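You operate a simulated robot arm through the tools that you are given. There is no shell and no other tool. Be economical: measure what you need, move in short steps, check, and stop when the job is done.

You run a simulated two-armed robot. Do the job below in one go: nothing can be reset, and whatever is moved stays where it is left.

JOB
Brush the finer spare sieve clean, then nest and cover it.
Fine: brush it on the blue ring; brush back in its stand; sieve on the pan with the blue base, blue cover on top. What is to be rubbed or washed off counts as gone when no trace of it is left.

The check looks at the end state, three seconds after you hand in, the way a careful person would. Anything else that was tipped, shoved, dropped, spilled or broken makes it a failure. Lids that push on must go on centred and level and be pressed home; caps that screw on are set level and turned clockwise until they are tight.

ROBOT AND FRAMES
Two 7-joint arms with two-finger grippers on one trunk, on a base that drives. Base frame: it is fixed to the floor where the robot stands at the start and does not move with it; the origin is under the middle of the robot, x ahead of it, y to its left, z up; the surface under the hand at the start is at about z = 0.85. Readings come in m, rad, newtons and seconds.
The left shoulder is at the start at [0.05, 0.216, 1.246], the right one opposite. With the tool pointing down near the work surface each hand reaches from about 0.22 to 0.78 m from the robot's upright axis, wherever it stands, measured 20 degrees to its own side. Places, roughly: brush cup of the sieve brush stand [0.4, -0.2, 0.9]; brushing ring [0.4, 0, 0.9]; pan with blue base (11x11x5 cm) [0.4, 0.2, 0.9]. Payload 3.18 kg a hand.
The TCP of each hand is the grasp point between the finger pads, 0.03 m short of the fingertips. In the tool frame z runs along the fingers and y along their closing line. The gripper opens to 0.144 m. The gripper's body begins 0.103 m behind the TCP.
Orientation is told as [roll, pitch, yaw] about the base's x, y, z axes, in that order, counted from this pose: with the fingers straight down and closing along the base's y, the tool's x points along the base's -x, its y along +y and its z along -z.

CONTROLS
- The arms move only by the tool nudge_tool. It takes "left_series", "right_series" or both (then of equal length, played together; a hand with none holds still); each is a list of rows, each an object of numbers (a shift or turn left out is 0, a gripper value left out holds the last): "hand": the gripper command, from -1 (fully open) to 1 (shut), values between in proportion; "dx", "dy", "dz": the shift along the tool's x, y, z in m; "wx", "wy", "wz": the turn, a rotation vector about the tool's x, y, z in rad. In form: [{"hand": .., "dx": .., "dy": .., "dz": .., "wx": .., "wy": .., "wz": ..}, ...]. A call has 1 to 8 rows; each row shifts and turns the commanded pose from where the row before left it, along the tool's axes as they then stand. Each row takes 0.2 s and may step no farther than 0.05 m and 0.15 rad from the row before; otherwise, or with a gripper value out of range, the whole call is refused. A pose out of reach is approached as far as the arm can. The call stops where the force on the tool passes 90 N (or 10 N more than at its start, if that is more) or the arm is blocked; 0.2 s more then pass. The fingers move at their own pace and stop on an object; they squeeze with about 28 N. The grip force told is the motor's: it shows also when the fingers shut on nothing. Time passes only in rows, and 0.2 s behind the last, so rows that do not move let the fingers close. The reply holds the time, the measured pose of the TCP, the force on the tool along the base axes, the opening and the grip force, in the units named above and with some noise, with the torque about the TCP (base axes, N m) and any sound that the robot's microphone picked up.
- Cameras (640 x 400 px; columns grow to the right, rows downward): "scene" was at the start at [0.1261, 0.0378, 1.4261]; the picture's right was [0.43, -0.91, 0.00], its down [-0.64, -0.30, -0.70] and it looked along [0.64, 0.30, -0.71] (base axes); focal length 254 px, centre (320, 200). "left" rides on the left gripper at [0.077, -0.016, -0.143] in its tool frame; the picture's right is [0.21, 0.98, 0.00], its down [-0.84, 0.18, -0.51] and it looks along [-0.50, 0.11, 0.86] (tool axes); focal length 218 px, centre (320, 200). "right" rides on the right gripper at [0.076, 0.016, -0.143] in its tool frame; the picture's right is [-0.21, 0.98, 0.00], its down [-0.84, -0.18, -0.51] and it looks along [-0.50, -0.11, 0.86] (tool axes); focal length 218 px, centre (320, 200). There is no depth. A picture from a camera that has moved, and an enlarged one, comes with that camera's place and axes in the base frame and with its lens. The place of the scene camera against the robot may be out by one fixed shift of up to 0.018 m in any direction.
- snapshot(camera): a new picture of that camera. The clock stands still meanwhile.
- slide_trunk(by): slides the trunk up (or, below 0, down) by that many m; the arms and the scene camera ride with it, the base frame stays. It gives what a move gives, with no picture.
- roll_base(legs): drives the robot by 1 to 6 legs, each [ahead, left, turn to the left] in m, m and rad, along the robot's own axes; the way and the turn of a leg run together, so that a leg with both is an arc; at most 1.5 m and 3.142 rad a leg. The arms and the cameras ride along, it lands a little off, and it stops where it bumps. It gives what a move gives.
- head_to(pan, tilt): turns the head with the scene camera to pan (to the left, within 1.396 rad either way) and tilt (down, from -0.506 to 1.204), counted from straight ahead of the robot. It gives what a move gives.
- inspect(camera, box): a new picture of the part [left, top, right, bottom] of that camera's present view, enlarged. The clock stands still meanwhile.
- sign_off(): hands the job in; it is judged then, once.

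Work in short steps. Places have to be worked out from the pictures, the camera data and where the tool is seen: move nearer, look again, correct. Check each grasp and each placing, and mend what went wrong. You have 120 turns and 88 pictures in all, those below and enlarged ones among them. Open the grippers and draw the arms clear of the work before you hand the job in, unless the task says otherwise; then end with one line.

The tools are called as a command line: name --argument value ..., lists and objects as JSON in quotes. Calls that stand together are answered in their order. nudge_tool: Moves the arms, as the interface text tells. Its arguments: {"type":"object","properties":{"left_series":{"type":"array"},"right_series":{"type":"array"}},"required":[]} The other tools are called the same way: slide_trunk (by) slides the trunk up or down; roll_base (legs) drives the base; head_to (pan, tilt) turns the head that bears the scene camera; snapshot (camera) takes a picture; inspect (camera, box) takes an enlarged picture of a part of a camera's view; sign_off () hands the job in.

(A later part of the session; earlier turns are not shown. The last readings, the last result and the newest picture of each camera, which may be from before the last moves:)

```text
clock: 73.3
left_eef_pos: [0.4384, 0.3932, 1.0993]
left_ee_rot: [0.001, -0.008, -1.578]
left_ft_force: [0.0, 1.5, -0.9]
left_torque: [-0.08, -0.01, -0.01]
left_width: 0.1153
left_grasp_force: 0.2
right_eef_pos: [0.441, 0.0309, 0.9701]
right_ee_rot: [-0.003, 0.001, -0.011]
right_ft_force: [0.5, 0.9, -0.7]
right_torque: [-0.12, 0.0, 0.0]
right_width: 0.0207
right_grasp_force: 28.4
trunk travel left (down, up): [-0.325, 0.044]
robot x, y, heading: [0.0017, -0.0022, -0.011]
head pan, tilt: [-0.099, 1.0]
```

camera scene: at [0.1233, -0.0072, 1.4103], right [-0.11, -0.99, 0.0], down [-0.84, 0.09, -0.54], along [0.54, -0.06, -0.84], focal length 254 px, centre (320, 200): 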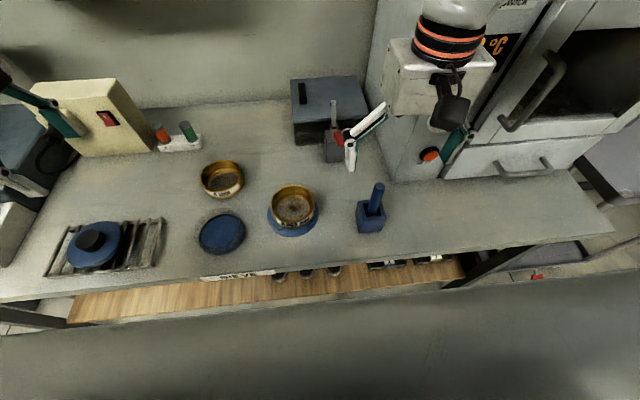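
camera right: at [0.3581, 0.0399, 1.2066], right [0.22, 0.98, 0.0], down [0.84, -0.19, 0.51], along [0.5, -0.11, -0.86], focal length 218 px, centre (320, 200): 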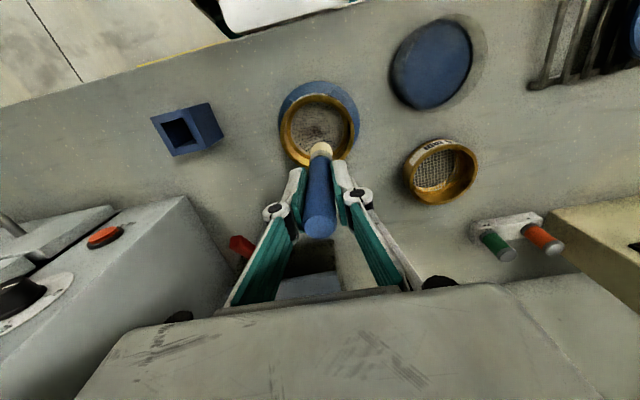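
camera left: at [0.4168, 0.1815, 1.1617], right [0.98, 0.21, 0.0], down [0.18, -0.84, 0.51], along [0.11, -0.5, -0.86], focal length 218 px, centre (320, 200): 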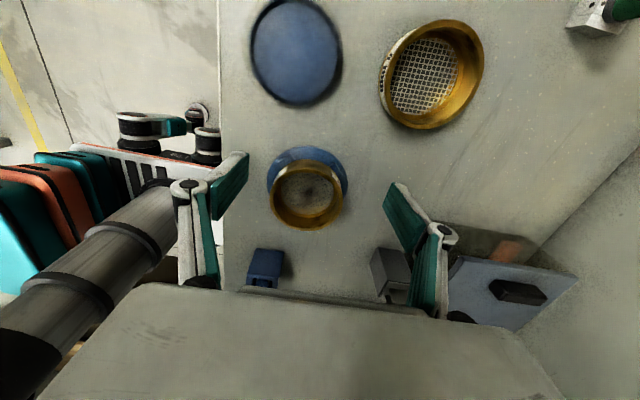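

I'll do the near side too with 1 mm more depth, then lift out and look.

nudge_tool --right_series '[{"dz": 0.001, "dy": 0.015}, {"dx": 0.004, "dy": -0.034}, {"dx": 0.004, "dy": 0.034}, {"dx": 0.003, "dy": -0.032}, {"dx": 0.003, "dy": 0.03}, {"dx": -0.007, "dy": -0.03}, {"dx": -0.007, "dy": 0.034}, {"dy": -0.017}]'

nudge_tool --right_series '[{"dz": -0.03}, {"dz": -0.04}, {"dz": -0.03, "dy": -0.04}, {"dy": -0.045}, {"dz": 0}]'

snapshot --camera "right"

inspect --camera "scene" --box '[265, 175, 325, 235]'

```text
clock: 75.1
left_eef_pos: [0.4389, 0.388, 1.1001]
left_ee_rot: [0.001, -0.005, -1.581]
left_ft_force: [0.0, 0.3, 0.1]
left_torque: [0.08, 0.02, -0.02]
left_width: 0.1152
left_grasp_force: 0.1
right_eef_pos: [0.4382, 0.0262, 0.969]
right_ee_rot: [0.001, -0.001, -0.011]
right_ft_force: [-1.0, 2.2, 2.5]
right_torque: [0.28, 0.01, 0.02]
right_width: 0.0207
right_grasp_force: 28.1
trunk travel left (down, up): [-0.325, 0.044]
robot x, y, heading: [0.0026, -0.0027, -0.012]
head pan, tilt: [-0.099, 1.0]
```

```text
clock: 76.3
left_eef_pos: [0.4383, 0.3906, 1.0995]
left_ee_rot: [0.002, -0.005, -1.58]
left_ft_force: [1.1, 0.1, 0.8]
left_torque: [0.0, 0.01, 0.0]
left_width: 0.1151
left_grasp_force: 0.0
right_eef_pos: [0.4399, -0.058, 1.0691]
right_ee_rot: [-0.001, 0.0, -0.01]
right_ft_force: [-0.9, -0.1, -0.1]
right_torque: [-0.02, 0.04, 0.02]
right_width: 0.0208
right_grasp_force: 28.3
trunk travel left (down, up): [-0.325, 0.044]
robot x, y, heading: [-0.0011, -0.0002, -0.006]
head pan, tilt: [-0.099, 1.0]
```

```text
31 pictures are left
camera right: at [0.3632, -0.0409, 1.2115], right [0.22, 0.98, 0.0], down [0.84, -0.19, 0.51], along [0.5, -0.11, -0.86], focal length 218 px, centre (320, 200)
```

right: 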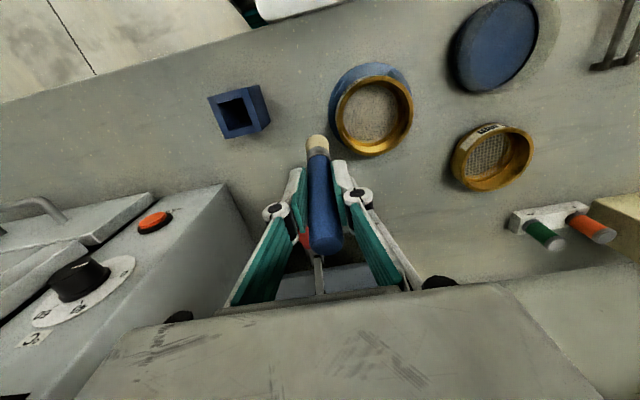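

```text
6.67 times, centred on (295, 205) of scene
camera zoom: at [0.1232, -0.006, 1.4102], right [-0.11, -0.99, 0.0], down [-0.84, 0.09, -0.54], along [0.54, -0.06, -0.84], focal length 1696 px, centre (487, 167)
```

zoom: 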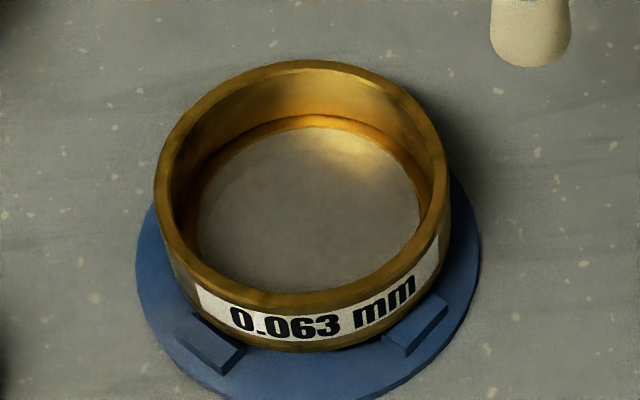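

The mesh is clean and the sieve seated. Now the brush goes back: it leans about 0.21 rad in the grip, so above the cup at about (0.384, -0.160) I'll pitch the hand -0.2 to make it upright.

nudge_tool --right_series '[{"dx": 0.019, "dy": -0.034}, {"dx": 0.019, "dy": -0.034}, {"dx": 0.0185, "dy": -0.034}, {"wy": -0.1}, {"wy": -0.1}, {"dx": 0}]'

snapshot --camera "right"

inspect --camera "scene" --box '[310, 110, 430, 250]'

```text
clock: 77.7
left_eef_pos: [0.4377, 0.3904, 1.0998]
left_ee_rot: [0.001, -0.006, -1.579]
left_ft_force: [0.1, 0.1, 0.3]
left_torque: [-0.01, 0.04, -0.02]
left_width: 0.1151
left_grasp_force: 0.0
right_eef_pos: [0.382, -0.1578, 1.068]
right_ee_rot: [0.001, -0.202, -0.013]
right_ft_force: [0.2, -0.2, -0.4]
right_torque: [-0.01, 0.03, 0.04]
right_width: 0.0208
right_grasp_force: 28.1
trunk travel left (down, up): [-0.325, 0.044]
robot x, y, heading: [0.0019, -0.0014, -0.012]
head pan, tilt: [-0.099, 1.0]
```

```text
29 pictures are left
camera right: at [0.279, -0.1412, 1.1928], right [0.22, 0.98, 0.04], down [0.72, -0.19, 0.67], along [0.66, -0.11, -0.75], focal length 218 px, centre (320, 200)
```

right: 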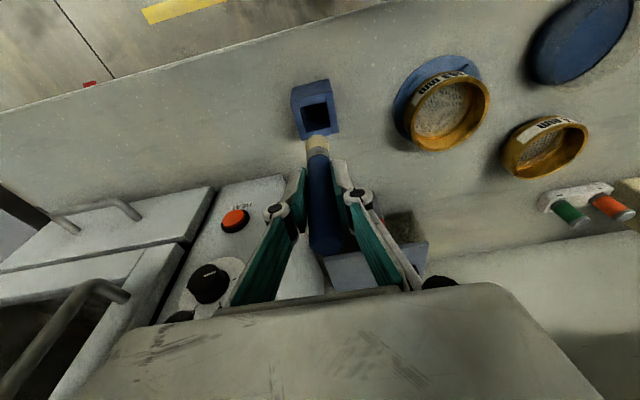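

```text
2.86 times, centred on (370, 180) of scene
camera zoom: at [0.1236, -0.007, 1.4102], right [-0.11, -0.99, 0.0], down [-0.84, 0.09, -0.54], along [0.54, -0.06, -0.84], focal length 727 px, centre (177, 257)
```

zoom: 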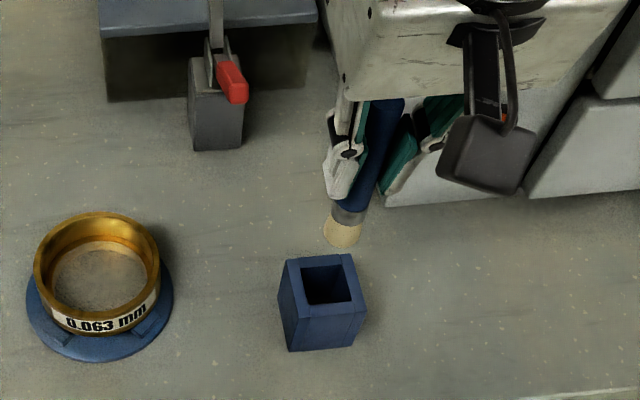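

The tip and cup are aligned in y; the tip seems about 3–4 mm too far in x. I'll correct that and lower so the tip is just above the cup.

nudge_tool --right_series '[{"dx": 0.009, "dz": 0.029}, {"dx": 0.004, "dz": 0.02}, {"dx": 0}]'

inspect --camera "scene" --box '[330, 150, 410, 240]'

inspect --camera "right" --box '[250, 60, 390, 200]'

```text
clock: 78.5
left_eef_pos: [0.4373, 0.3895, 1.1004]
left_ee_rot: [0.001, -0.006, -1.58]
left_ft_force: [-0.5, 0.0, -0.5]
left_torque: [0.03, -0.01, 0.0]
left_width: 0.1151
left_grasp_force: 0.1
right_eef_pos: [0.3807, -0.1597, 1.0165]
right_ee_rot: [0.001, -0.199, -0.011]
right_ft_force: [-0.1, -0.4, 0.1]
right_torque: [-0.01, 0.01, -0.03]
right_width: 0.0209
right_grasp_force: 27.9
trunk travel left (down, up): [-0.325, 0.044]
robot x, y, heading: [0.0024, -0.0006, -0.014]
head pan, tilt: [-0.099, 1.0]
```

```text
4.44 times, centred on (370, 195) of scene
camera zoom: at [0.1232, -0.0074, 1.4103], right [-0.11, -0.99, 0.0], down [-0.84, 0.09, -0.54], along [0.54, -0.06, -0.84], focal length 1131 px, centre (98, 222)
```

zoom: 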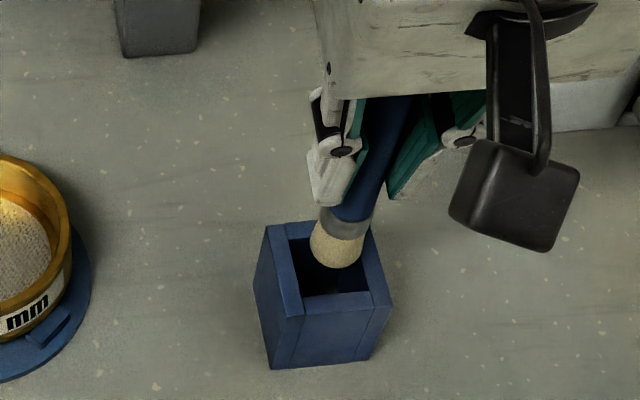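

```text
2.86 times, centred on (320, 130) of right
camera zoom: at [0.2771, -0.1422, 1.1411], right [0.22, 0.98, 0.04], down [0.72, -0.19, 0.67], along [0.66, -0.11, -0.75], focal length 624 px, centre (320, 400)
```

zoom: 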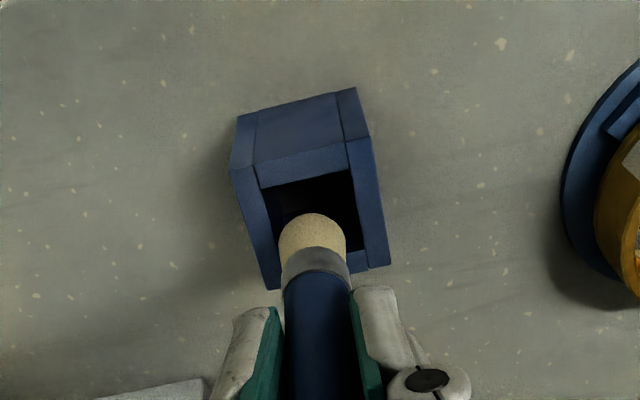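

The tip is centred over the opening in both views. I'll go down along the vertical, watching the force.

nudge_tool --right_series '[{"dx": 0.002, "dz": 0.01}, {"dx": 0.002, "dz": 0.01}, {"dx": 0.002, "dz": 0.01}, {"dx": 0}]'

nudge_tool --right_series '[{"dx": 0.002, "dz": 0.01}, {"dx": 0.001, "dz": 0.005}, {"dx": 0}]'

inspect --camera "scene" --box '[330, 150, 410, 240]'

```text
clock: 79.5
left_eef_pos: [0.4383, 0.3901, 1.1018]
left_ee_rot: [0.002, -0.004, -1.58]
left_ft_force: [0.1, -0.1, 0.2]
left_torque: [-0.01, -0.02, 0.0]
left_width: 0.1148
left_grasp_force: 0.0
right_eef_pos: [0.3789, -0.1584, 0.9885]
right_ee_rot: [0.0, -0.199, -0.013]
right_ft_force: [0.1, 0.4, -0.6]
right_torque: [-0.03, 0.02, -0.01]
right_width: 0.0207
right_grasp_force: 28.3
trunk travel left (down, up): [-0.325, 0.044]
robot x, y, heading: [0.0016, -0.0021, -0.014]
head pan, tilt: [-0.099, 1.0]
```

```text
clock: 80.3
left_eef_pos: [0.4389, 0.3902, 1.1013]
left_ee_rot: [0.002, -0.005, -1.581]
left_ft_force: [0.4, 0.1, 1.0]
left_torque: [-0.03, -0.01, -0.02]
left_width: 0.1152
left_grasp_force: 0.0
right_eef_pos: [0.379, -0.1594, 0.9701]
right_ee_rot: [-0.001, -0.201, -0.011]
right_ft_force: [-0.3, 0.1, 0.0]
right_torque: [0.01, 0.01, 0.03]
right_width: 0.0208
right_grasp_force: 27.9
trunk travel left (down, up): [-0.325, 0.044]
robot x, y, heading: [0.0056, -0.001, -0.014]
head pan, tilt: [-0.099, 1.0]
```

```text
4.44 times, centred on (370, 195) of scene
camera zoom: at [0.1233, -0.0073, 1.4103], right [-0.11, -0.99, 0.0], down [-0.84, 0.09, -0.54], along [0.54, -0.06, -0.84], focal length 1131 px, centre (98, 222)
```

zoom: 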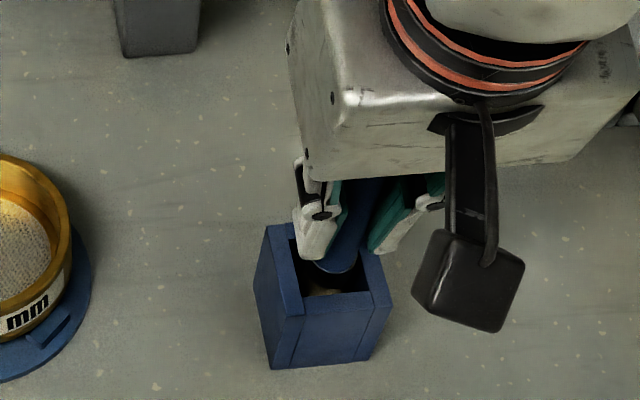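

The brush is inside the cup. I'll lower the last centimetre in small steps until it touches the floor of the cup.

nudge_tool --right_series '[{"dx": 0.001, "dz": 0.005}, {"dz": 0.003}, {"dx": 0}]'

nudge_tool --right_series '[{"dz": 0.003}, {"dz": 0}]'

```text
clock: 81.1
left_eef_pos: [0.4384, 0.3899, 1.1004]
left_ee_rot: [0.002, -0.004, -1.579]
left_ft_force: [0.1, -0.6, -0.1]
left_torque: [0.01, 0.0, 0.02]
left_width: 0.1151
left_grasp_force: 0.2
right_eef_pos: [0.3795, -0.158, 0.9638]
right_ee_rot: [-0.001, -0.2, -0.012]
right_ft_force: [-0.2, 1.0, -0.7]
right_torque: [-0.03, -0.01, 0.02]
right_width: 0.0207
right_grasp_force: 28.2
trunk travel left (down, up): [-0.325, 0.044]
robot x, y, heading: [-0.0006, 0.0023, -0.014]
head pan, tilt: [-0.099, 1.0]
```

```text
clock: 81.7
left_eef_pos: [0.4389, 0.3909, 1.1007]
left_ee_rot: [0.001, -0.006, -1.58]
left_ft_force: [0.1, -0.1, 0.3]
left_torque: [0.01, 0.03, 0.03]
left_width: 0.1151
left_grasp_force: 0.2
right_eef_pos: [0.3791, -0.1587, 0.961]
right_ee_rot: [0.0, -0.203, -0.011]
right_ft_force: [-0.3, 0.1, -0.9]
right_torque: [0.01, 0.02, -0.01]
right_width: 0.0211
right_grasp_force: 27.4
trunk travel left (down, up): [-0.325, 0.044]
robot x, y, heading: [0.0001, -0.0054, -0.005]
head pan, tilt: [-0.099, 1.0]
```

nudge_tool --right_series '[{"dz": 0.0025}, {"dz": 0}]'

```text
clock: 82.3
left_eef_pos: [0.4389, 0.3908, 1.1002]
left_ee_rot: [0.001, -0.007, -1.58]
left_ft_force: [-0.3, -0.4, 0.2]
left_torque: [-0.01, 0.01, -0.02]
left_width: 0.1152
left_grasp_force: 0.1
right_eef_pos: [0.3801, -0.1591, 0.9578]
right_ee_rot: [0.0, -0.198, -0.013]
right_ft_force: [-0.4, 0.0, 0.0]
right_torque: [-0.02, 0.04, 0.02]
right_width: 0.0205
right_grasp_force: 27.7
trunk travel left (down, up): [-0.325, 0.044]
robot x, y, heading: [-0.0011, -0.0021, -0.015]
head pan, tilt: [-0.099, 1.0]
```

Still no contact; one more small step.

nudge_tool --right_series '[{"dz": 0.0025}, {"dz": 0.0015}, {"dz": 0}]'

```text
clock: 83.1
left_eef_pos: [0.4362, 0.3902, 1.1015]
left_ee_rot: [0.003, -0.006, -1.579]
left_ft_force: [0.1, -0.1, 0.5]
left_torque: [0.02, 0.01, -0.04]
left_width: 0.1149
left_grasp_force: 0.0
right_eef_pos: [0.3805, -0.1595, 0.9572]
right_ee_rot: [0.0, -0.204, -0.012]
right_ft_force: [-5.7, -4.8, 32.1]
right_torque: [-0.24, 0.47, 0.0]
right_width: 0.0205
right_grasp_force: 27.6
trunk travel left (down, up): [-0.325, 0.044]
robot x, y, heading: [0.0007, -0.0048, -0.012]
head pan, tilt: [-0.099, 1.0]
```

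Contact with the floor of the cup. I'll ease off 1.5 mm, open the fingers and rise vertically.

nudge_tool --right_series '[{"dz": -0.0015}, {"hand": 0.3}, {"hand": 0.0}, {"hand": 0.0}]'

nudge_tool --right_series '[{"dx": -0.004, "dz": -0.02}, {"dx": -0.006, "dz": -0.03}, {"dx": -0.006, "dz": -0.03}, {"dx": -0.006, "dz": -0.03}, {"wy": 0.1}, {"wy": 0.1}, {"dz": -0.02}]'

snapshot --camera "scene"

```text
clock: 84.1
left_eef_pos: [0.438, 0.3898, 1.0998]
left_ee_rot: [0.002, -0.005, -1.579]
left_ft_force: [0.4, -0.2, -0.3]
left_torque: [0.0, -0.02, -0.02]
left_width: 0.1154
left_grasp_force: 0.1
right_eef_pos: [0.3819, -0.1588, 0.9554]
right_ee_rot: [0.001, -0.201, -0.012]
right_ft_force: [0.0, -0.4, 0.1]
right_torque: [-0.02, 0.0, 0.0]
right_width: 0.0719
right_grasp_force: 0.0
trunk travel left (down, up): [-0.325, 0.044]
robot x, y, heading: [0.0014, -0.0029, -0.012]
head pan, tilt: [-0.099, 1.0]
```

```text
clock: 85.7
left_eef_pos: [0.4377, 0.3906, 1.1003]
left_ee_rot: [0.002, -0.005, -1.58]
left_ft_force: [0.2, -0.5, 0.1]
left_torque: [0.01, 0.0, -0.01]
left_width: 0.1153
left_grasp_force: 0.0
right_eef_pos: [0.3807, -0.1578, 1.0892]
right_ee_rot: [-0.001, -0.001, -0.012]
right_ft_force: [-0.2, 0.6, -0.3]
right_torque: [-0.03, -0.03, 0.02]
right_width: 0.072
right_grasp_force: 0.0
trunk travel left (down, up): [-0.325, 0.044]
robot x, y, heading: [0.0047, -0.0019, -0.012]
head pan, tilt: [-0.099, 1.0]
```

```text
24 pictures are left
camera scene: at [0.1226, -0.0071, 1.4103], right [-0.11, -0.99, 0.0], down [-0.84, 0.09, -0.54], along [0.54, -0.06, -0.84], focal length 254 px, centre (320, 200)
```

scene: 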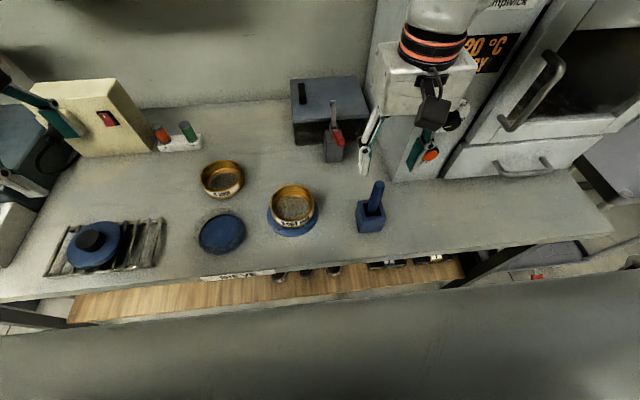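

The brush is back in its stand. I'll retract the right hand as before and drive right again so the left hand can pick the sieve off the ring.

nudge_tool --right_series '[{"dz": -0.045}, {"dz": -0.045, "dx": 0.01}, {"dx": 0.04, "dz": -0.015}, {"dx": 0.04}, {"dx": 0.02}]'

roll_base --legs '[[0, -0.29, 0.012]]'

snapshot --camera "left"

```text
clock: 86.9
left_eef_pos: [0.4373, 0.3907, 1.1004]
left_ee_rot: [0.001, -0.006, -1.579]
left_ft_force: [-0.4, -0.1, -0.5]
left_torque: [0.02, -0.01, 0.01]
left_width: 0.1151
left_grasp_force: 0.2
right_eef_pos: [0.2717, -0.1547, 1.1906]
right_ee_rot: [-0.001, -0.001, -0.014]
right_ft_force: [-0.1, 0.4, 0.0]
right_torque: [0.0, 0.01, 0.0]
right_width: 0.072
right_grasp_force: 0.0
trunk travel left (down, up): [-0.325, 0.044]
robot x, y, heading: [0.0026, -0.0048, -0.016]
head pan, tilt: [-0.099, 1.0]
```

```text
clock: 90.1
left_eef_pos: [0.4309, 0.1026, 1.1011]
left_ee_rot: [0.001, -0.005, -1.565]
left_ft_force: [-0.5, -0.4, -0.9]
left_torque: [0.04, -0.04, 0.03]
left_width: 0.1153
left_grasp_force: 0.1
right_eef_pos: [0.273, -0.4447, 1.1913]
right_ee_rot: [0.0, -0.001, 0.004]
right_ft_force: [-0.3, 0.8, -0.6]
right_torque: [0.04, 0.01, 0.01]
right_width: 0.0718
right_grasp_force: 0.1
trunk travel left (down, up): [-0.325, 0.044]
robot x, y, heading: [-0.0001, -0.2901, 0.001]
head pan, tilt: [-0.099, 1.0]
```

```text
23 pictures are left
camera left: at [0.413, 0.181, 1.2412], right [0.98, 0.21, 0.0], down [0.18, -0.84, 0.51], along [0.11, -0.5, -0.86], focal length 218 px, centre (320, 200)
```

left: 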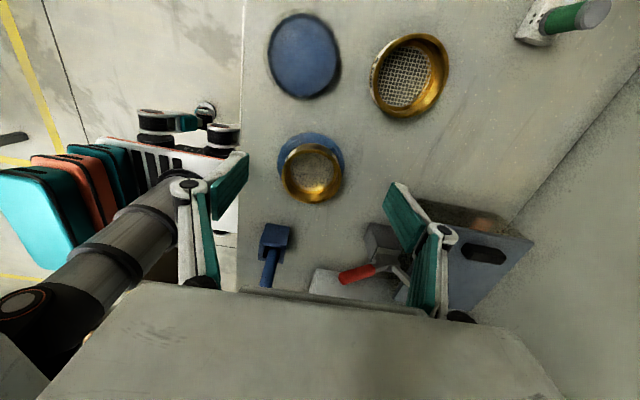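

The sieve is at about (0.431, 0.03) and the pan at about (0.388, 0.193). I'll go above the sieve and lower to 0.95.

nudge_tool --left_series '[{"hand": -0.74, "dx": -0.037, "dz": 0.02}, {"dx": -0.037, "dz": 0.03}, {"dz": 0.035}, {"dz": 0.035}, {"dz": 0.03}, {"dz": 0}]'

inspect --camera "left" --box '[220, 80, 420, 280]'

```text
clock: 91.5
left_eef_pos: [0.4327, 0.0291, 0.9516]
left_ee_rot: [0.002, -0.006, -1.564]
left_ft_force: [0.2, 0.0, 0.0]
left_torque: [0.04, 0.0, 0.03]
left_width: 0.1252
left_grasp_force: 0.1
right_eef_pos: [0.2732, -0.4456, 1.1909]
right_ee_rot: [0.0, 0.0, 0.005]
right_ft_force: [-0.9, -1.2, -0.5]
right_torque: [-0.01, 0.0, 0.0]
right_width: 0.072
right_grasp_force: 0.1
trunk travel left (down, up): [-0.325, 0.044]
robot x, y, heading: [0.0016, -0.2964, 0.004]
head pan, tilt: [-0.099, 1.0]
```

```text
2.00 times, centred on (320, 180) of left
camera zoom: at [0.4144, 0.1072, 1.0922], right [0.98, 0.21, 0.0], down [0.18, -0.84, 0.51], along [0.11, -0.5, -0.86], focal length 436 px, centre (320, 240)
```

zoom: 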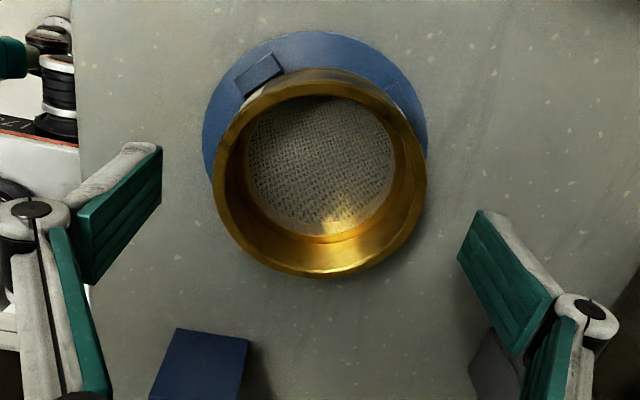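

The sieve centre is about 9 mm to -y of the TCP. I'll correct so the pads grip across the middle this time, lower to z≈0.890 and close.

nudge_tool --left_series '[{"dx": -0.009, "dy": 0.001, "dz": 0.02}, {"dz": 0.02}, {"dz": 0.014}, {"dz": 0.007}, {"dz": 0}, {"hand": 1}, {"hand": 1}, {"hand": 1}]'

nudge_tool --left_series '[{"dz": -0.01}, {"dz": -0.02}, {"dz": -0.02}, {"dz": 0}]'

inspect --camera "left" --box '[220, 80, 420, 280]'

```text
clock: 93.3
left_eef_pos: [0.4338, 0.0199, 0.8903]
left_ee_rot: [0.001, -0.006, -1.565]
left_ft_force: [0.1, 0.6, -0.7]
left_torque: [-0.02, 0.0, -0.03]
left_width: 0.1028
left_grasp_force: 27.9
right_eef_pos: [0.2745, -0.444, 1.1919]
right_ee_rot: [0.0, 0.0, 0.002]
right_ft_force: [0.6, 0.5, 0.7]
right_torque: [-0.01, 0.01, 0.02]
right_width: 0.0721
right_grasp_force: 0.0
trunk travel left (down, up): [-0.325, 0.044]
robot x, y, heading: [0.0008, -0.2934, 0.006]
head pan, tilt: [-0.099, 1.0]
```

```text
clock: 94.3
left_eef_pos: [0.4342, 0.019, 0.94]
left_ee_rot: [0.001, -0.004, -1.564]
left_ft_force: [0.4, -0.2, -1.1]
left_torque: [0.0, 0.01, 0.03]
left_width: 0.1029
left_grasp_force: 27.9
right_eef_pos: [0.2736, -0.4445, 1.1911]
right_ee_rot: [0.0, 0.0, 0.005]
right_ft_force: [0.1, -0.2, -0.1]
right_torque: [0.0, 0.03, 0.01]
right_width: 0.0717
right_grasp_force: 0.0
trunk travel left (down, up): [-0.325, 0.044]
robot x, y, heading: [-0.0038, -0.2982, 0.008]
head pan, tilt: [-0.099, 1.0]
```

```text
2.00 times, centred on (320, 180) of left
camera zoom: at [0.4152, 0.0964, 1.0813], right [0.98, 0.21, 0.0], down [0.18, -0.84, 0.51], along [0.11, -0.5, -0.86], focal length 436 px, centre (320, 240)
```

zoom: 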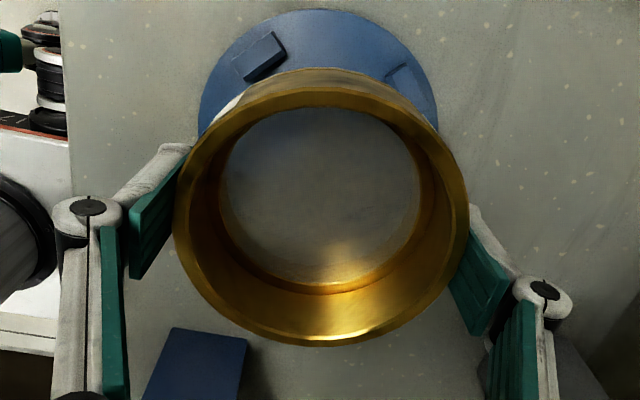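

The sieve is clean and gripped across its middle, rim about 11 mm above the TCP. I'll raise it and move to a spot short of the pan so that the pan shows fully, and turn the head towards it too.

nudge_tool --left_series '[{"dz": -0.045}, {"dz": -0.045}, {"dx": 0.04, "dy": -0.015}, {"dx": 0.041, "dy": -0.015}, {"dx": 0}]'

head_to --pan 0.75 --tilt 0.75

inspect --camera "left" --box '[220, 30, 420, 230]'

snapshot --camera "scene"

```text
clock: 95.5
left_eef_pos: [0.402, 0.1003, 1.0277]
left_ee_rot: [0.002, -0.005, -1.566]
left_ft_force: [0.0, 0.1, -1.2]
left_torque: [0.0, 0.03, 0.02]
left_width: 0.1028
left_grasp_force: 27.9
right_eef_pos: [0.2746, -0.4444, 1.1913]
right_ee_rot: [0.0, 0.001, 0.003]
right_ft_force: [0.7, 0.1, 0.2]
right_torque: [0.01, -0.01, 0.0]
right_width: 0.0719
right_grasp_force: 0.0
trunk travel left (down, up): [-0.325, 0.044]
robot x, y, heading: [0.0037, -0.293, 0.006]
head pan, tilt: [-0.099, 1.0]
```

```text
clock: 96.6
left_eef_pos: [0.402, 0.1005, 1.0274]
left_ee_rot: [0.001, -0.004, -1.563]
left_ft_force: [0.0, 0.3, -2.3]
left_torque: [-0.01, 0.02, 0.01]
left_width: 0.1027
left_grasp_force: 27.9
right_eef_pos: [0.2735, -0.4436, 1.1913]
right_ee_rot: [-0.001, -0.001, 0.004]
right_ft_force: [0.0, 0.6, 0.2]
right_torque: [0.03, 0.01, 0.01]
right_width: 0.0722
right_grasp_force: 0.0
trunk travel left (down, up): [-0.325, 0.044]
robot x, y, heading: [0.0017, -0.2945, 0.002]
head pan, tilt: [0.75, 0.75]
```

```text
2.00 times, centred on (320, 130) of left
camera zoom: at [0.3835, 0.1783, 1.1682], right [0.98, 0.21, 0.0], down [0.18, -0.84, 0.51], along [0.11, -0.5, -0.86], focal length 436 px, centre (320, 340)
```

zoom: 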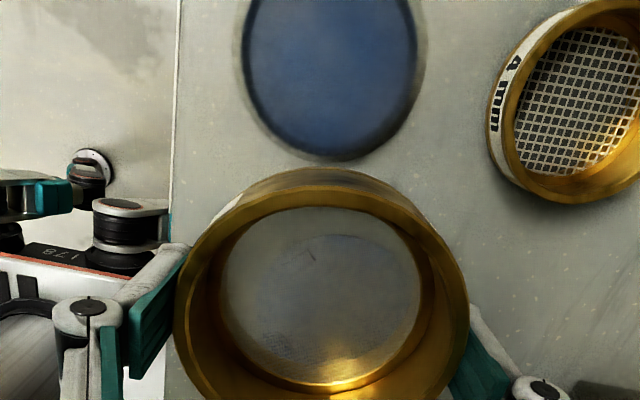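

```text
19 pictures are left
camera scene: at [0.1133, -0.2355, 1.4294], right [0.68, -0.73, 0.0], down [-0.5, -0.47, -0.73], along [0.53, 0.5, -0.68], focal length 254 px, centre (320, 200)
```

scene: 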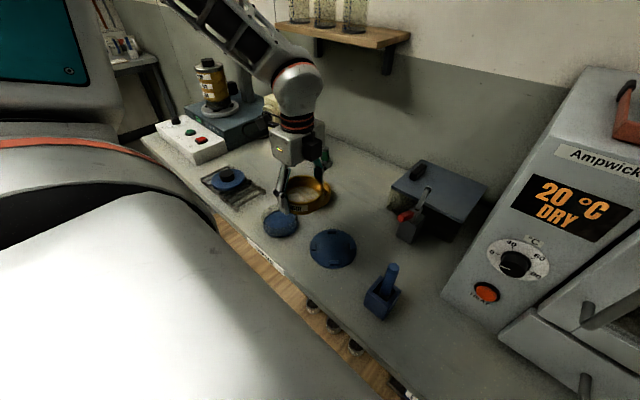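

I'll zoom on the pan from the scene camera to understand its wall, which looks clear around a blue base.

inspect --camera "scene" --box '[240, 160, 340, 260]'

```text
4.00 times, centred on (290, 210) of scene
camera zoom: at [0.1133, -0.2355, 1.4294], right [0.68, -0.73, 0.0], down [-0.5, -0.47, -0.73], along [0.53, 0.5, -0.68], focal length 1018 px, centre (440, 160)
```

zoom: 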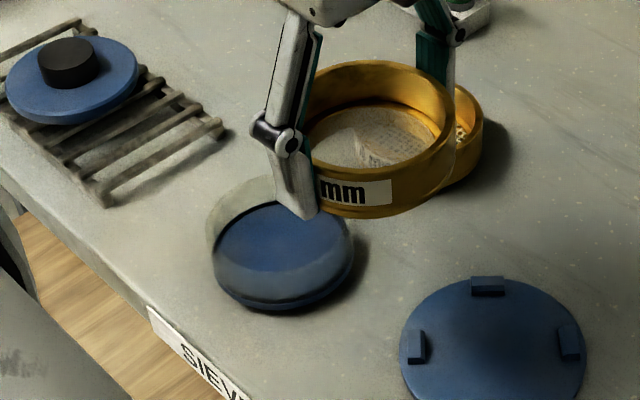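

The pan is a clear cylinder, about 5 cm tall, on a blue base; I place its centre at (0.388, 0.186). I'll carry the sieve over it and come down to just above its rim.

nudge_tool --left_series '[{"dx": 0.042, "dy": -0.0075}, {"dx": 0.042, "dy": -0.007}, {"dz": 0.03}, {"dz": 0.03}, {"dz": 0.012}, {"dz": 0}]'

inspect --camera "scene" --box '[240, 160, 340, 260]'

inspect --camera "left" --box '[220, 80, 420, 280]'

```text
clock: 98.0
left_eef_pos: [0.3884, 0.1831, 0.9555]
left_ee_rot: [0.002, -0.004, -1.565]
left_ft_force: [-0.4, 0.5, -2.0]
left_torque: [0.02, 0.0, -0.04]
left_width: 0.103
left_grasp_force: 28.3
right_eef_pos: [0.2736, -0.4439, 1.1913]
right_ee_rot: [0.0, 0.001, 0.004]
right_ft_force: [0.5, -0.7, -0.6]
right_torque: [-0.01, 0.02, 0.0]
right_width: 0.0723
right_grasp_force: 0.1
trunk travel left (down, up): [-0.325, 0.044]
robot x, y, heading: [0.0037, -0.2966, 0.004]
head pan, tilt: [0.75, 0.75]
```

```text
4.00 times, centred on (290, 210) of scene
camera zoom: at [0.1131, -0.2354, 1.4294], right [0.68, -0.73, 0.0], down [-0.5, -0.47, -0.73], along [0.53, 0.5, -0.68], focal length 1018 px, centre (440, 160)
```

zoom: 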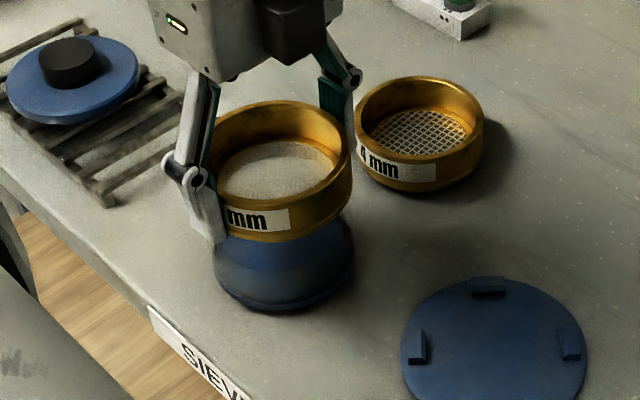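

```text
2.00 times, centred on (320, 180) of left
camera zoom: at [0.3699, 0.2612, 1.0969], right [0.98, 0.21, 0.0], down [0.18, -0.84, 0.51], along [0.11, -0.5, -0.86], focal length 436 px, centre (320, 240)
```

zoom: 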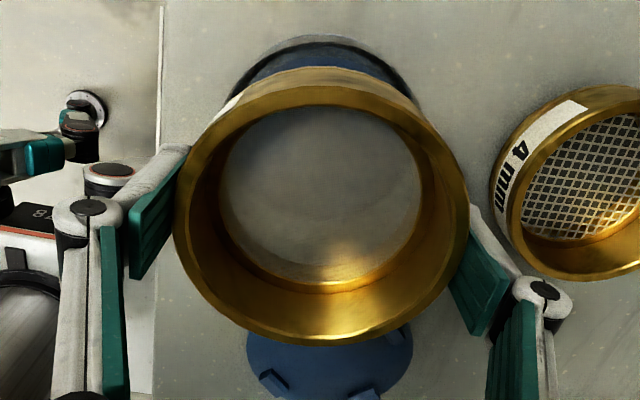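

The left view agrees to about 1–2 mm and the scene view suggests a small shift to +y and -x. I'll split the difference and lower until the foot reaches the rim.

nudge_tool --left_series '[{"dx": 0.0025, "dy": -0.0015, "dz": 0.006}, {"dz": 0.006}, {"dz": 0.003}, {"dz": 0.003}, {"dz": 0}]'

inspect --camera "scene" --box '[250, 170, 330, 250]'

```text
clock: 99.2
left_eef_pos: [0.3861, 0.1877, 0.938]
left_ee_rot: [0.003, -0.005, -1.566]
left_ft_force: [1.3, 0.3, -1.7]
left_torque: [0.0, -0.01, -0.02]
left_width: 0.1028
left_grasp_force: 28.3
right_eef_pos: [0.2739, -0.4442, 1.1898]
right_ee_rot: [0.0, -0.001, 0.003]
right_ft_force: [0.0, 0.2, -0.5]
right_torque: [0.02, 0.0, -0.01]
right_width: 0.0718
right_grasp_force: 0.0
trunk travel left (down, up): [-0.325, 0.044]
robot x, y, heading: [-0.0, -0.2972, 0.007]
head pan, tilt: [0.75, 0.75]
```

```text
5.00 times, centred on (290, 210) of scene
camera zoom: at [0.1131, -0.2355, 1.4294], right [0.68, -0.73, 0.0], down [-0.5, -0.47, -0.73], along [0.53, 0.5, -0.68], focal length 1272 px, centre (470, 150)
```

zoom: 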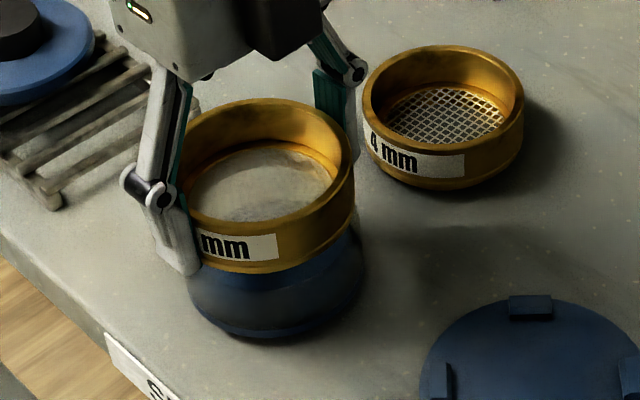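

The sieve is now aligned with the pan in the scene view (276 vs 276.5 px) and still free. Lowering on.

nudge_tool --left_series '[{"dz": 0.003}, {"dz": 0.003}, {"dz": 0}]'

nudge_tool --left_series '[{"dz": 0.002}, {"dz": 0.002}, {"dz": 0}]'

```text
clock: 100.0
left_eef_pos: [0.3851, 0.1867, 0.9327]
left_ee_rot: [0.001, -0.005, -1.563]
left_ft_force: [-0.9, 0.3, -1.6]
left_torque: [-0.01, 0.0, -0.01]
left_width: 0.1029
left_grasp_force: 28.3
right_eef_pos: [0.2733, -0.4454, 1.1906]
right_ee_rot: [0.0, 0.001, 0.002]
right_ft_force: [0.3, 0.4, 0.6]
right_torque: [-0.01, 0.03, -0.02]
right_width: 0.0721
right_grasp_force: 0.1
trunk travel left (down, up): [-0.325, 0.044]
robot x, y, heading: [-0.0014, -0.2984, 0.005]
head pan, tilt: [0.75, 0.75]
```

```text
clock: 100.8
left_eef_pos: [0.3857, 0.1865, 0.9285]
left_ee_rot: [0.001, -0.006, -1.564]
left_ft_force: [0.2, -0.2, -2.1]
left_torque: [-0.02, -0.01, 0.02]
left_width: 0.1029
left_grasp_force: 28.4
right_eef_pos: [0.273, -0.4438, 1.1911]
right_ee_rot: [-0.001, 0.001, 0.003]
right_ft_force: [0.3, 0.7, 0.8]
right_torque: [0.0, -0.01, 0.02]
right_width: 0.0719
right_grasp_force: 0.0
trunk travel left (down, up): [-0.325, 0.044]
robot x, y, heading: [0.0006, -0.2942, 0.002]
head pan, tilt: [0.75, 0.75]
```

nudge_tool --left_series '[{"dz": 0.002}, {"dz": 0.0015}, {"dz": 0}]'

nudge_tool --left_series '[{"dz": 0.002}, {"dz": 0.001}, {"dz": 0}]'

inspect --camera "scene" --box '[250, 170, 330, 250]'

```text
clock: 101.6
left_eef_pos: [0.3849, 0.1865, 0.9259]
left_ee_rot: [0.001, -0.005, -1.565]
left_ft_force: [0.3, 0.0, -2.0]
left_torque: [0.03, -0.02, 0.02]
left_width: 0.103
left_grasp_force: 28.1
right_eef_pos: [0.2734, -0.444, 1.1925]
right_ee_rot: [-0.001, 0.0, 0.002]
right_ft_force: [-0.4, 0.0, -0.2]
right_torque: [-0.03, 0.02, -0.01]
right_width: 0.072
right_grasp_force: 0.1
trunk travel left (down, up): [-0.325, 0.044]
robot x, y, heading: [0.0008, -0.2933, 0.003]
head pan, tilt: [0.75, 0.75]
```

```text
clock: 102.4
left_eef_pos: [0.3857, 0.1875, 0.9215]
left_ee_rot: [0.002, -0.005, -1.564]
left_ft_force: [-0.7, 0.1, -0.6]
left_torque: [0.01, -0.03, -0.02]
left_width: 0.1033
left_grasp_force: 27.8
right_eef_pos: [0.2729, -0.4442, 1.191]
right_ee_rot: [0.0, 0.001, 0.003]
right_ft_force: [0.3, 0.8, 0.4]
right_torque: [0.02, -0.01, 0.01]
right_width: 0.0719
right_grasp_force: 0.1
trunk travel left (down, up): [-0.325, 0.044]
robot x, y, heading: [-0.0009, -0.2944, 0.0]
head pan, tilt: [0.75, 0.75]
```

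```text
5.00 times, centred on (290, 210) of scene
camera zoom: at [0.1132, -0.2355, 1.4294], right [0.68, -0.73, 0.0], down [-0.5, -0.47, -0.73], along [0.53, 0.5, -0.68], focal length 1272 px, centre (470, 150)
```

zoom: 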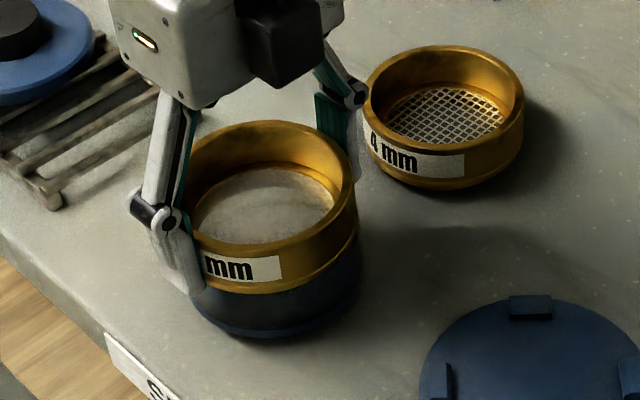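

nudge_tool --left_series '[{"dz": 0.0015}, {"dz": 0.0015}, {"dz": 0}]'

nudge_tool --left_series '[{"dz": 0.0015}, {"dz": 0.0015}, {"dz": 0}]'

```text
clock: 103.2
left_eef_pos: [0.3859, 0.1868, 0.9196]
left_ee_rot: [0.002, -0.006, -1.564]
left_ft_force: [-0.3, -0.4, -2.0]
left_torque: [-0.02, 0.0, -0.01]
left_width: 0.1028
left_grasp_force: 28.5
right_eef_pos: [0.2728, -0.4447, 1.1898]
right_ee_rot: [0.002, 0.0, 0.003]
right_ft_force: [-0.2, 0.1, 0.1]
right_torque: [0.01, 0.0, -0.02]
right_width: 0.0721
right_grasp_force: 0.0
trunk travel left (down, up): [-0.325, 0.044]
robot x, y, heading: [-0.0038, -0.296, 0.003]
head pan, tilt: [0.75, 0.75]
```

```text
clock: 104.0
left_eef_pos: [0.3859, 0.1867, 0.9173]
left_ee_rot: [0.004, -0.003, -1.563]
left_ft_force: [-3.9, 5.1, 23.2]
left_torque: [0.2, -0.1, 0.02]
left_width: 0.103
left_grasp_force: 27.8
right_eef_pos: [0.2716, -0.445, 1.1905]
right_ee_rot: [0.0, -0.001, 0.003]
right_ft_force: [-0.4, -0.3, -0.1]
right_torque: [0.0, 0.02, -0.01]
right_width: 0.072
right_grasp_force: 0.0
trunk travel left (down, up): [-0.325, 0.044]
robot x, y, heading: [0.0025, -0.2978, 0.0]
head pan, tilt: [0.75, 0.75]
```

Contact at 0.918, with a side force towards (-x, +y), so the foot may be catching on the rim. I'll look closely.

inspect --camera "scene" --box '[265, 185, 315, 245]'

```text
6.67 times, centred on (290, 215) of scene
camera zoom: at [0.1114, -0.2366, 1.4297], right [0.68, -0.73, 0.0], down [-0.5, -0.47, -0.73], along [0.53, 0.5, -0.68], focal length 1696 px, centre (520, 100)
```

zoom: 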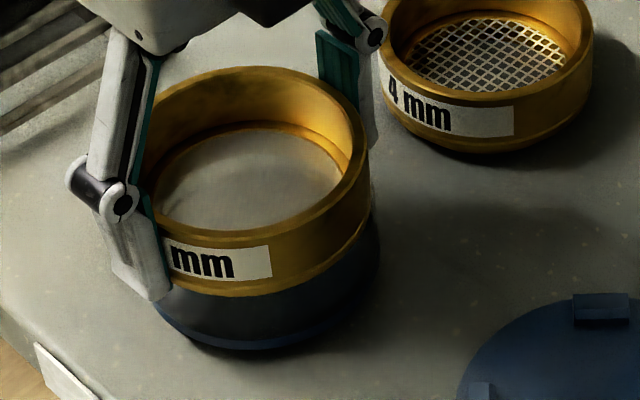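

It's unclear whether the foot is in the rim or on it. I'll follow the side force by 1 mm towards (-x, +y) while pressing lightly and see whether it drops further.

nudge_tool --left_series '[{"dx": 0.001, "dy": -0.001}, {"dz": 0.001}, {"dz": 0}]'

```text
clock: 104.8
left_eef_pos: [0.3856, 0.1871, 0.9185]
left_ee_rot: [0.008, -0.002, -1.568]
left_ft_force: [4.9, 2.3, 31.5]
left_torque: [0.28, -0.99, -0.04]
left_width: 0.1031
left_grasp_force: 27.7
right_eef_pos: [0.273, -0.4457, 1.1906]
right_ee_rot: [0.002, -0.001, 0.004]
right_ft_force: [0.3, -0.2, -0.3]
right_torque: [-0.02, 0.05, 0.03]
right_width: 0.0721
right_grasp_force: 0.1
trunk travel left (down, up): [-0.325, 0.044]
robot x, y, heading: [-0.0017, -0.2981, 0.005]
head pan, tilt: [0.75, 0.75]
```

The side force flipped on a 1 mm shift, so the sieve is held laterally by the pan rim, though the fingertips may be resting on the rim too. I'll undo the push, open slowly and see how it sits.

nudge_tool --left_series '[{"dx": -0.0005, "dy": 0.001, "dz": -0.002}, {"dz": 0}, {"hand": -0.55}, {"dz": 0}]'

nudge_tool --left_series '[{"hand": -0.74, "dz": -0.03}, {"dz": -0.03}, {"dz": -0.03}, {"dz": -0.03}, {"dz": -0.03}]'

inspect --camera "scene" --box '[265, 185, 315, 245]'

```text
clock: 105.8
left_eef_pos: [0.3844, 0.1876, 0.9158]
left_ee_rot: [0.0, -0.006, -1.563]
left_ft_force: [-0.5, 0.2, 0.3]
left_torque: [-0.04, -0.03, 0.0]
left_width: 0.1116
left_grasp_force: 0.1
right_eef_pos: [0.2736, -0.4436, 1.1913]
right_ee_rot: [0.001, 0.0, 0.004]
right_ft_force: [-0.1, -0.2, 0.4]
right_torque: [-0.03, -0.02, 0.0]
right_width: 0.072
right_grasp_force: 0.0
trunk travel left (down, up): [-0.325, 0.044]
robot x, y, heading: [-0.0016, -0.2949, -0.001]
head pan, tilt: [0.75, 0.75]
```

```text
clock: 107.0
left_eef_pos: [0.3856, 0.1855, 1.0676]
left_ee_rot: [0.002, -0.007, -1.565]
left_ft_force: [0.5, -0.7, 0.4]
left_torque: [0.04, -0.04, 0.02]
left_width: 0.1254
left_grasp_force: 0.0
right_eef_pos: [0.2733, -0.4452, 1.1907]
right_ee_rot: [0.001, 0.001, 0.004]
right_ft_force: [0.2, 0.5, 0.0]
right_torque: [0.05, -0.02, -0.01]
right_width: 0.0719
right_grasp_force: 0.0
trunk travel left (down, up): [-0.325, 0.044]
robot x, y, heading: [-0.0025, -0.2964, 0.004]
head pan, tilt: [0.75, 0.75]
```

```text
6.67 times, centred on (290, 215) of scene
camera zoom: at [0.1126, -0.2362, 1.4295], right [0.68, -0.73, 0.0], down [-0.5, -0.47, -0.73], along [0.53, 0.5, -0.68], focal length 1696 px, centre (520, 100)
```

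zoom: 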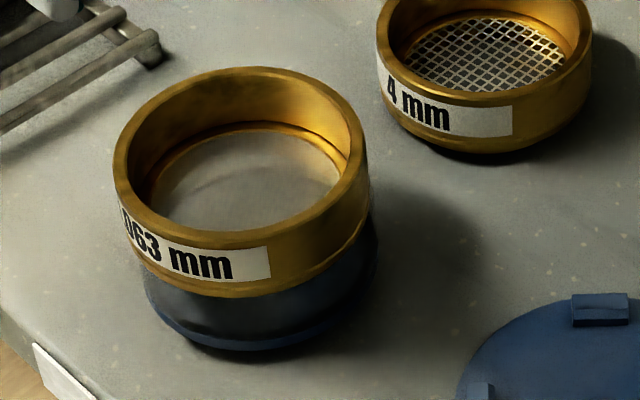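

The sieve is level, centred within about 1 mm, and its foot is sunk in the pan's rim. Next I'll drive left to base y≈-0.08 for the cover.

roll_base --legs '[[0, 0.215, 0]]'

snapshot --camera "left"

```text
clock: 109.6
left_eef_pos: [0.3869, 0.4015, 1.0659]
left_ee_rot: [0.001, -0.006, -1.567]
left_ft_force: [0.2, -0.1, 0.0]
left_torque: [-0.01, -0.01, 0.02]
left_width: 0.1255
left_grasp_force: 0.1
right_eef_pos: [0.2726, -0.2283, 1.1917]
right_ee_rot: [-0.001, -0.001, 0.002]
right_ft_force: [0.0, -0.4, -0.3]
right_torque: [-0.03, 0.03, 0.01]
right_width: 0.0717
right_grasp_force: 0.0
trunk travel left (down, up): [-0.325, 0.044]
robot x, y, heading: [-0.0028, -0.0833, -0.004]
head pan, tilt: [0.75, 0.75]
```

```text
11 pictures are left
camera left: at [0.3696, 0.4802, 1.2081], right [0.98, 0.21, 0.0], down [0.18, -0.84, 0.51], along [0.11, -0.5, -0.86], focal length 218 px, centre (320, 200)
```

left: 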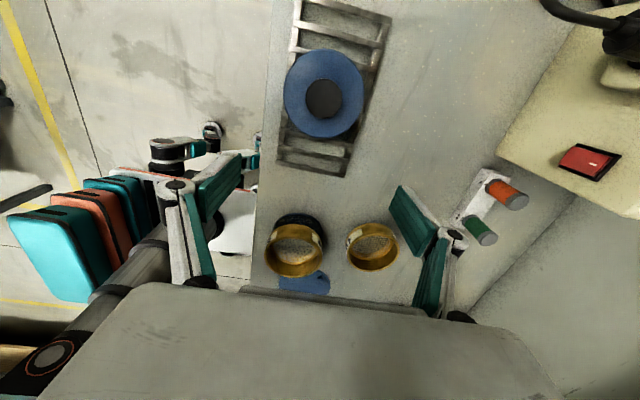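

The cover's knob is about 47 mm wide at about (0.381, 0.453). I'll move the left hand above it with the fingers at 0.09 and lower to 0.965 for a closer look.

nudge_tool --left_series '[{"hand": -0.2, "dx": 0.026, "dy": -0.003}, {"dx": 0.026, "dy": -0.0025}, {"dz": 0.035}, {"dz": 0.035}, {"dz": 0.03}, {"dz": 0}]'

inspect --camera "left" --box '[210, 70, 430, 290]'

```text
clock: 111.0
left_eef_pos: [0.3828, 0.4541, 0.9676]
left_ee_rot: [0.003, -0.005, -1.566]
left_ft_force: [-0.9, 0.6, -0.5]
left_torque: [0.03, -0.01, 0.03]
left_width: 0.0864
left_grasp_force: 0.1
right_eef_pos: [0.2726, -0.2278, 1.1905]
right_ee_rot: [-0.002, 0.0, 0.001]
right_ft_force: [0.0, 0.8, -0.4]
right_torque: [0.01, -0.02, -0.01]
right_width: 0.0719
right_grasp_force: 0.1
trunk travel left (down, up): [-0.325, 0.044]
robot x, y, heading: [0.0007, -0.0754, 0.002]
head pan, tilt: [0.75, 0.75]
```

```text
1.82 times, centred on (320, 180) of left
camera zoom: at [0.3647, 0.532, 1.1075], right [0.98, 0.21, 0.0], down [0.18, -0.84, 0.51], along [0.11, -0.5, -0.86], focal length 397 px, centre (320, 236)
```

zoom: 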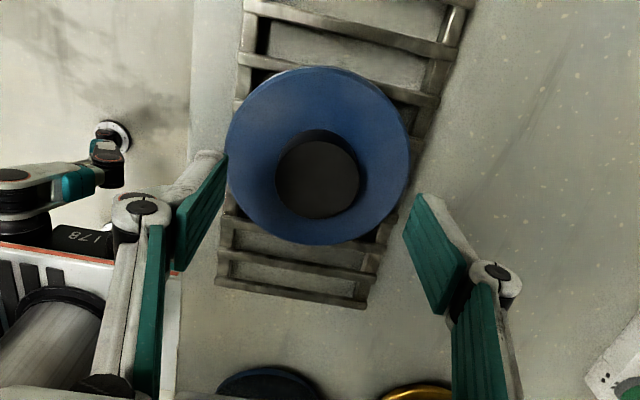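

The cover's centre is about 5 mm to +y of the TCP; disc top ≈0.895, knob top ≈0.93. I'll shift, lower to 0.932 and close on the knob.

nudge_tool --left_series '[{"dx": 0.005, "dz": 0.01}, {"dz": 0.012}, {"dz": 0.008}, {"dz": 0.005}, {"dz": 0}]'

nudge_tool --left_series '[{"hand": 1}, {"hand": 1}, {"hand": 1}]'

nudge_tool --left_series '[{"dz": -0.01}, {"dz": -0.02}, {"dz": -0.03}, {"dz": 0}]'

inspect --camera "left" --box '[210, 70, 430, 290]'

```text
clock: 112.2
left_eef_pos: [0.384, 0.4586, 0.9317]
left_ee_rot: [0.001, -0.005, -1.567]
left_ft_force: [0.2, -0.9, 0.0]
left_torque: [0.01, 0.01, -0.04]
left_width: 0.0864
left_grasp_force: 0.0
right_eef_pos: [0.2718, -0.229, 1.1921]
right_ee_rot: [-0.001, 0.0, -0.001]
right_ft_force: [0.4, -0.1, 0.4]
right_torque: [0.01, 0.0, 0.01]
right_width: 0.072
right_grasp_force: 0.0
trunk travel left (down, up): [-0.325, 0.044]
robot x, y, heading: [0.0024, -0.0799, 0.001]
head pan, tilt: [0.75, 0.75]
```

```text
clock: 113.0
left_eef_pos: [0.3832, 0.4579, 0.9318]
left_ee_rot: [0.002, -0.006, -1.566]
left_ft_force: [-0.7, -0.8, 0.4]
left_torque: [-0.03, 0.02, -0.01]
left_width: 0.0453
left_grasp_force: 28.2
right_eef_pos: [0.2729, -0.2282, 1.1907]
right_ee_rot: [0.001, 0.0, 0.001]
right_ft_force: [-0.8, 1.0, -0.3]
right_torque: [-0.02, -0.01, -0.01]
right_width: 0.0719
right_grasp_force: 0.1
trunk travel left (down, up): [-0.325, 0.044]
robot x, y, heading: [0.0012, -0.0787, 0.0]
head pan, tilt: [0.75, 0.75]
```

```text
clock: 114.0
left_eef_pos: [0.3828, 0.4563, 0.9936]
left_ee_rot: [0.001, -0.006, -1.566]
left_ft_force: [0.8, 0.3, -1.4]
left_torque: [-0.01, -0.03, -0.01]
left_width: 0.0452
left_grasp_force: 28.2
right_eef_pos: [0.2726, -0.2269, 1.1902]
right_ee_rot: [0.001, 0.002, -0.001]
right_ft_force: [0.8, -0.6, -0.3]
right_torque: [0.05, 0.01, -0.01]
right_width: 0.0722
right_grasp_force: 0.0
trunk travel left (down, up): [-0.325, 0.044]
robot x, y, heading: [0.0009, -0.0783, -0.001]
head pan, tilt: [0.75, 0.75]
```

```text
1.82 times, centred on (320, 180) of left
camera zoom: at [0.3646, 0.5361, 1.1332], right [0.98, 0.21, 0.0], down [0.18, -0.84, 0.51], along [0.11, -0.5, -0.86], focal length 397 px, centre (320, 236)
```

zoom: 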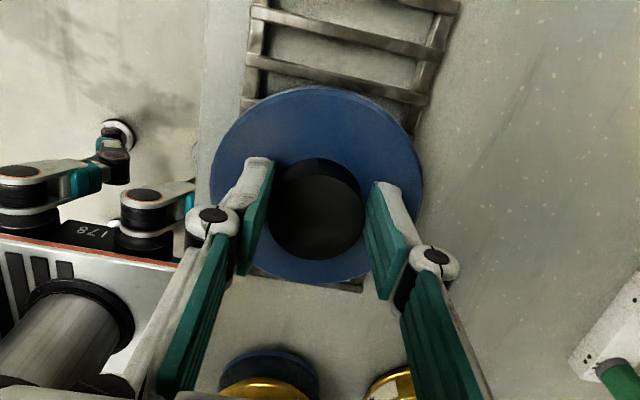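

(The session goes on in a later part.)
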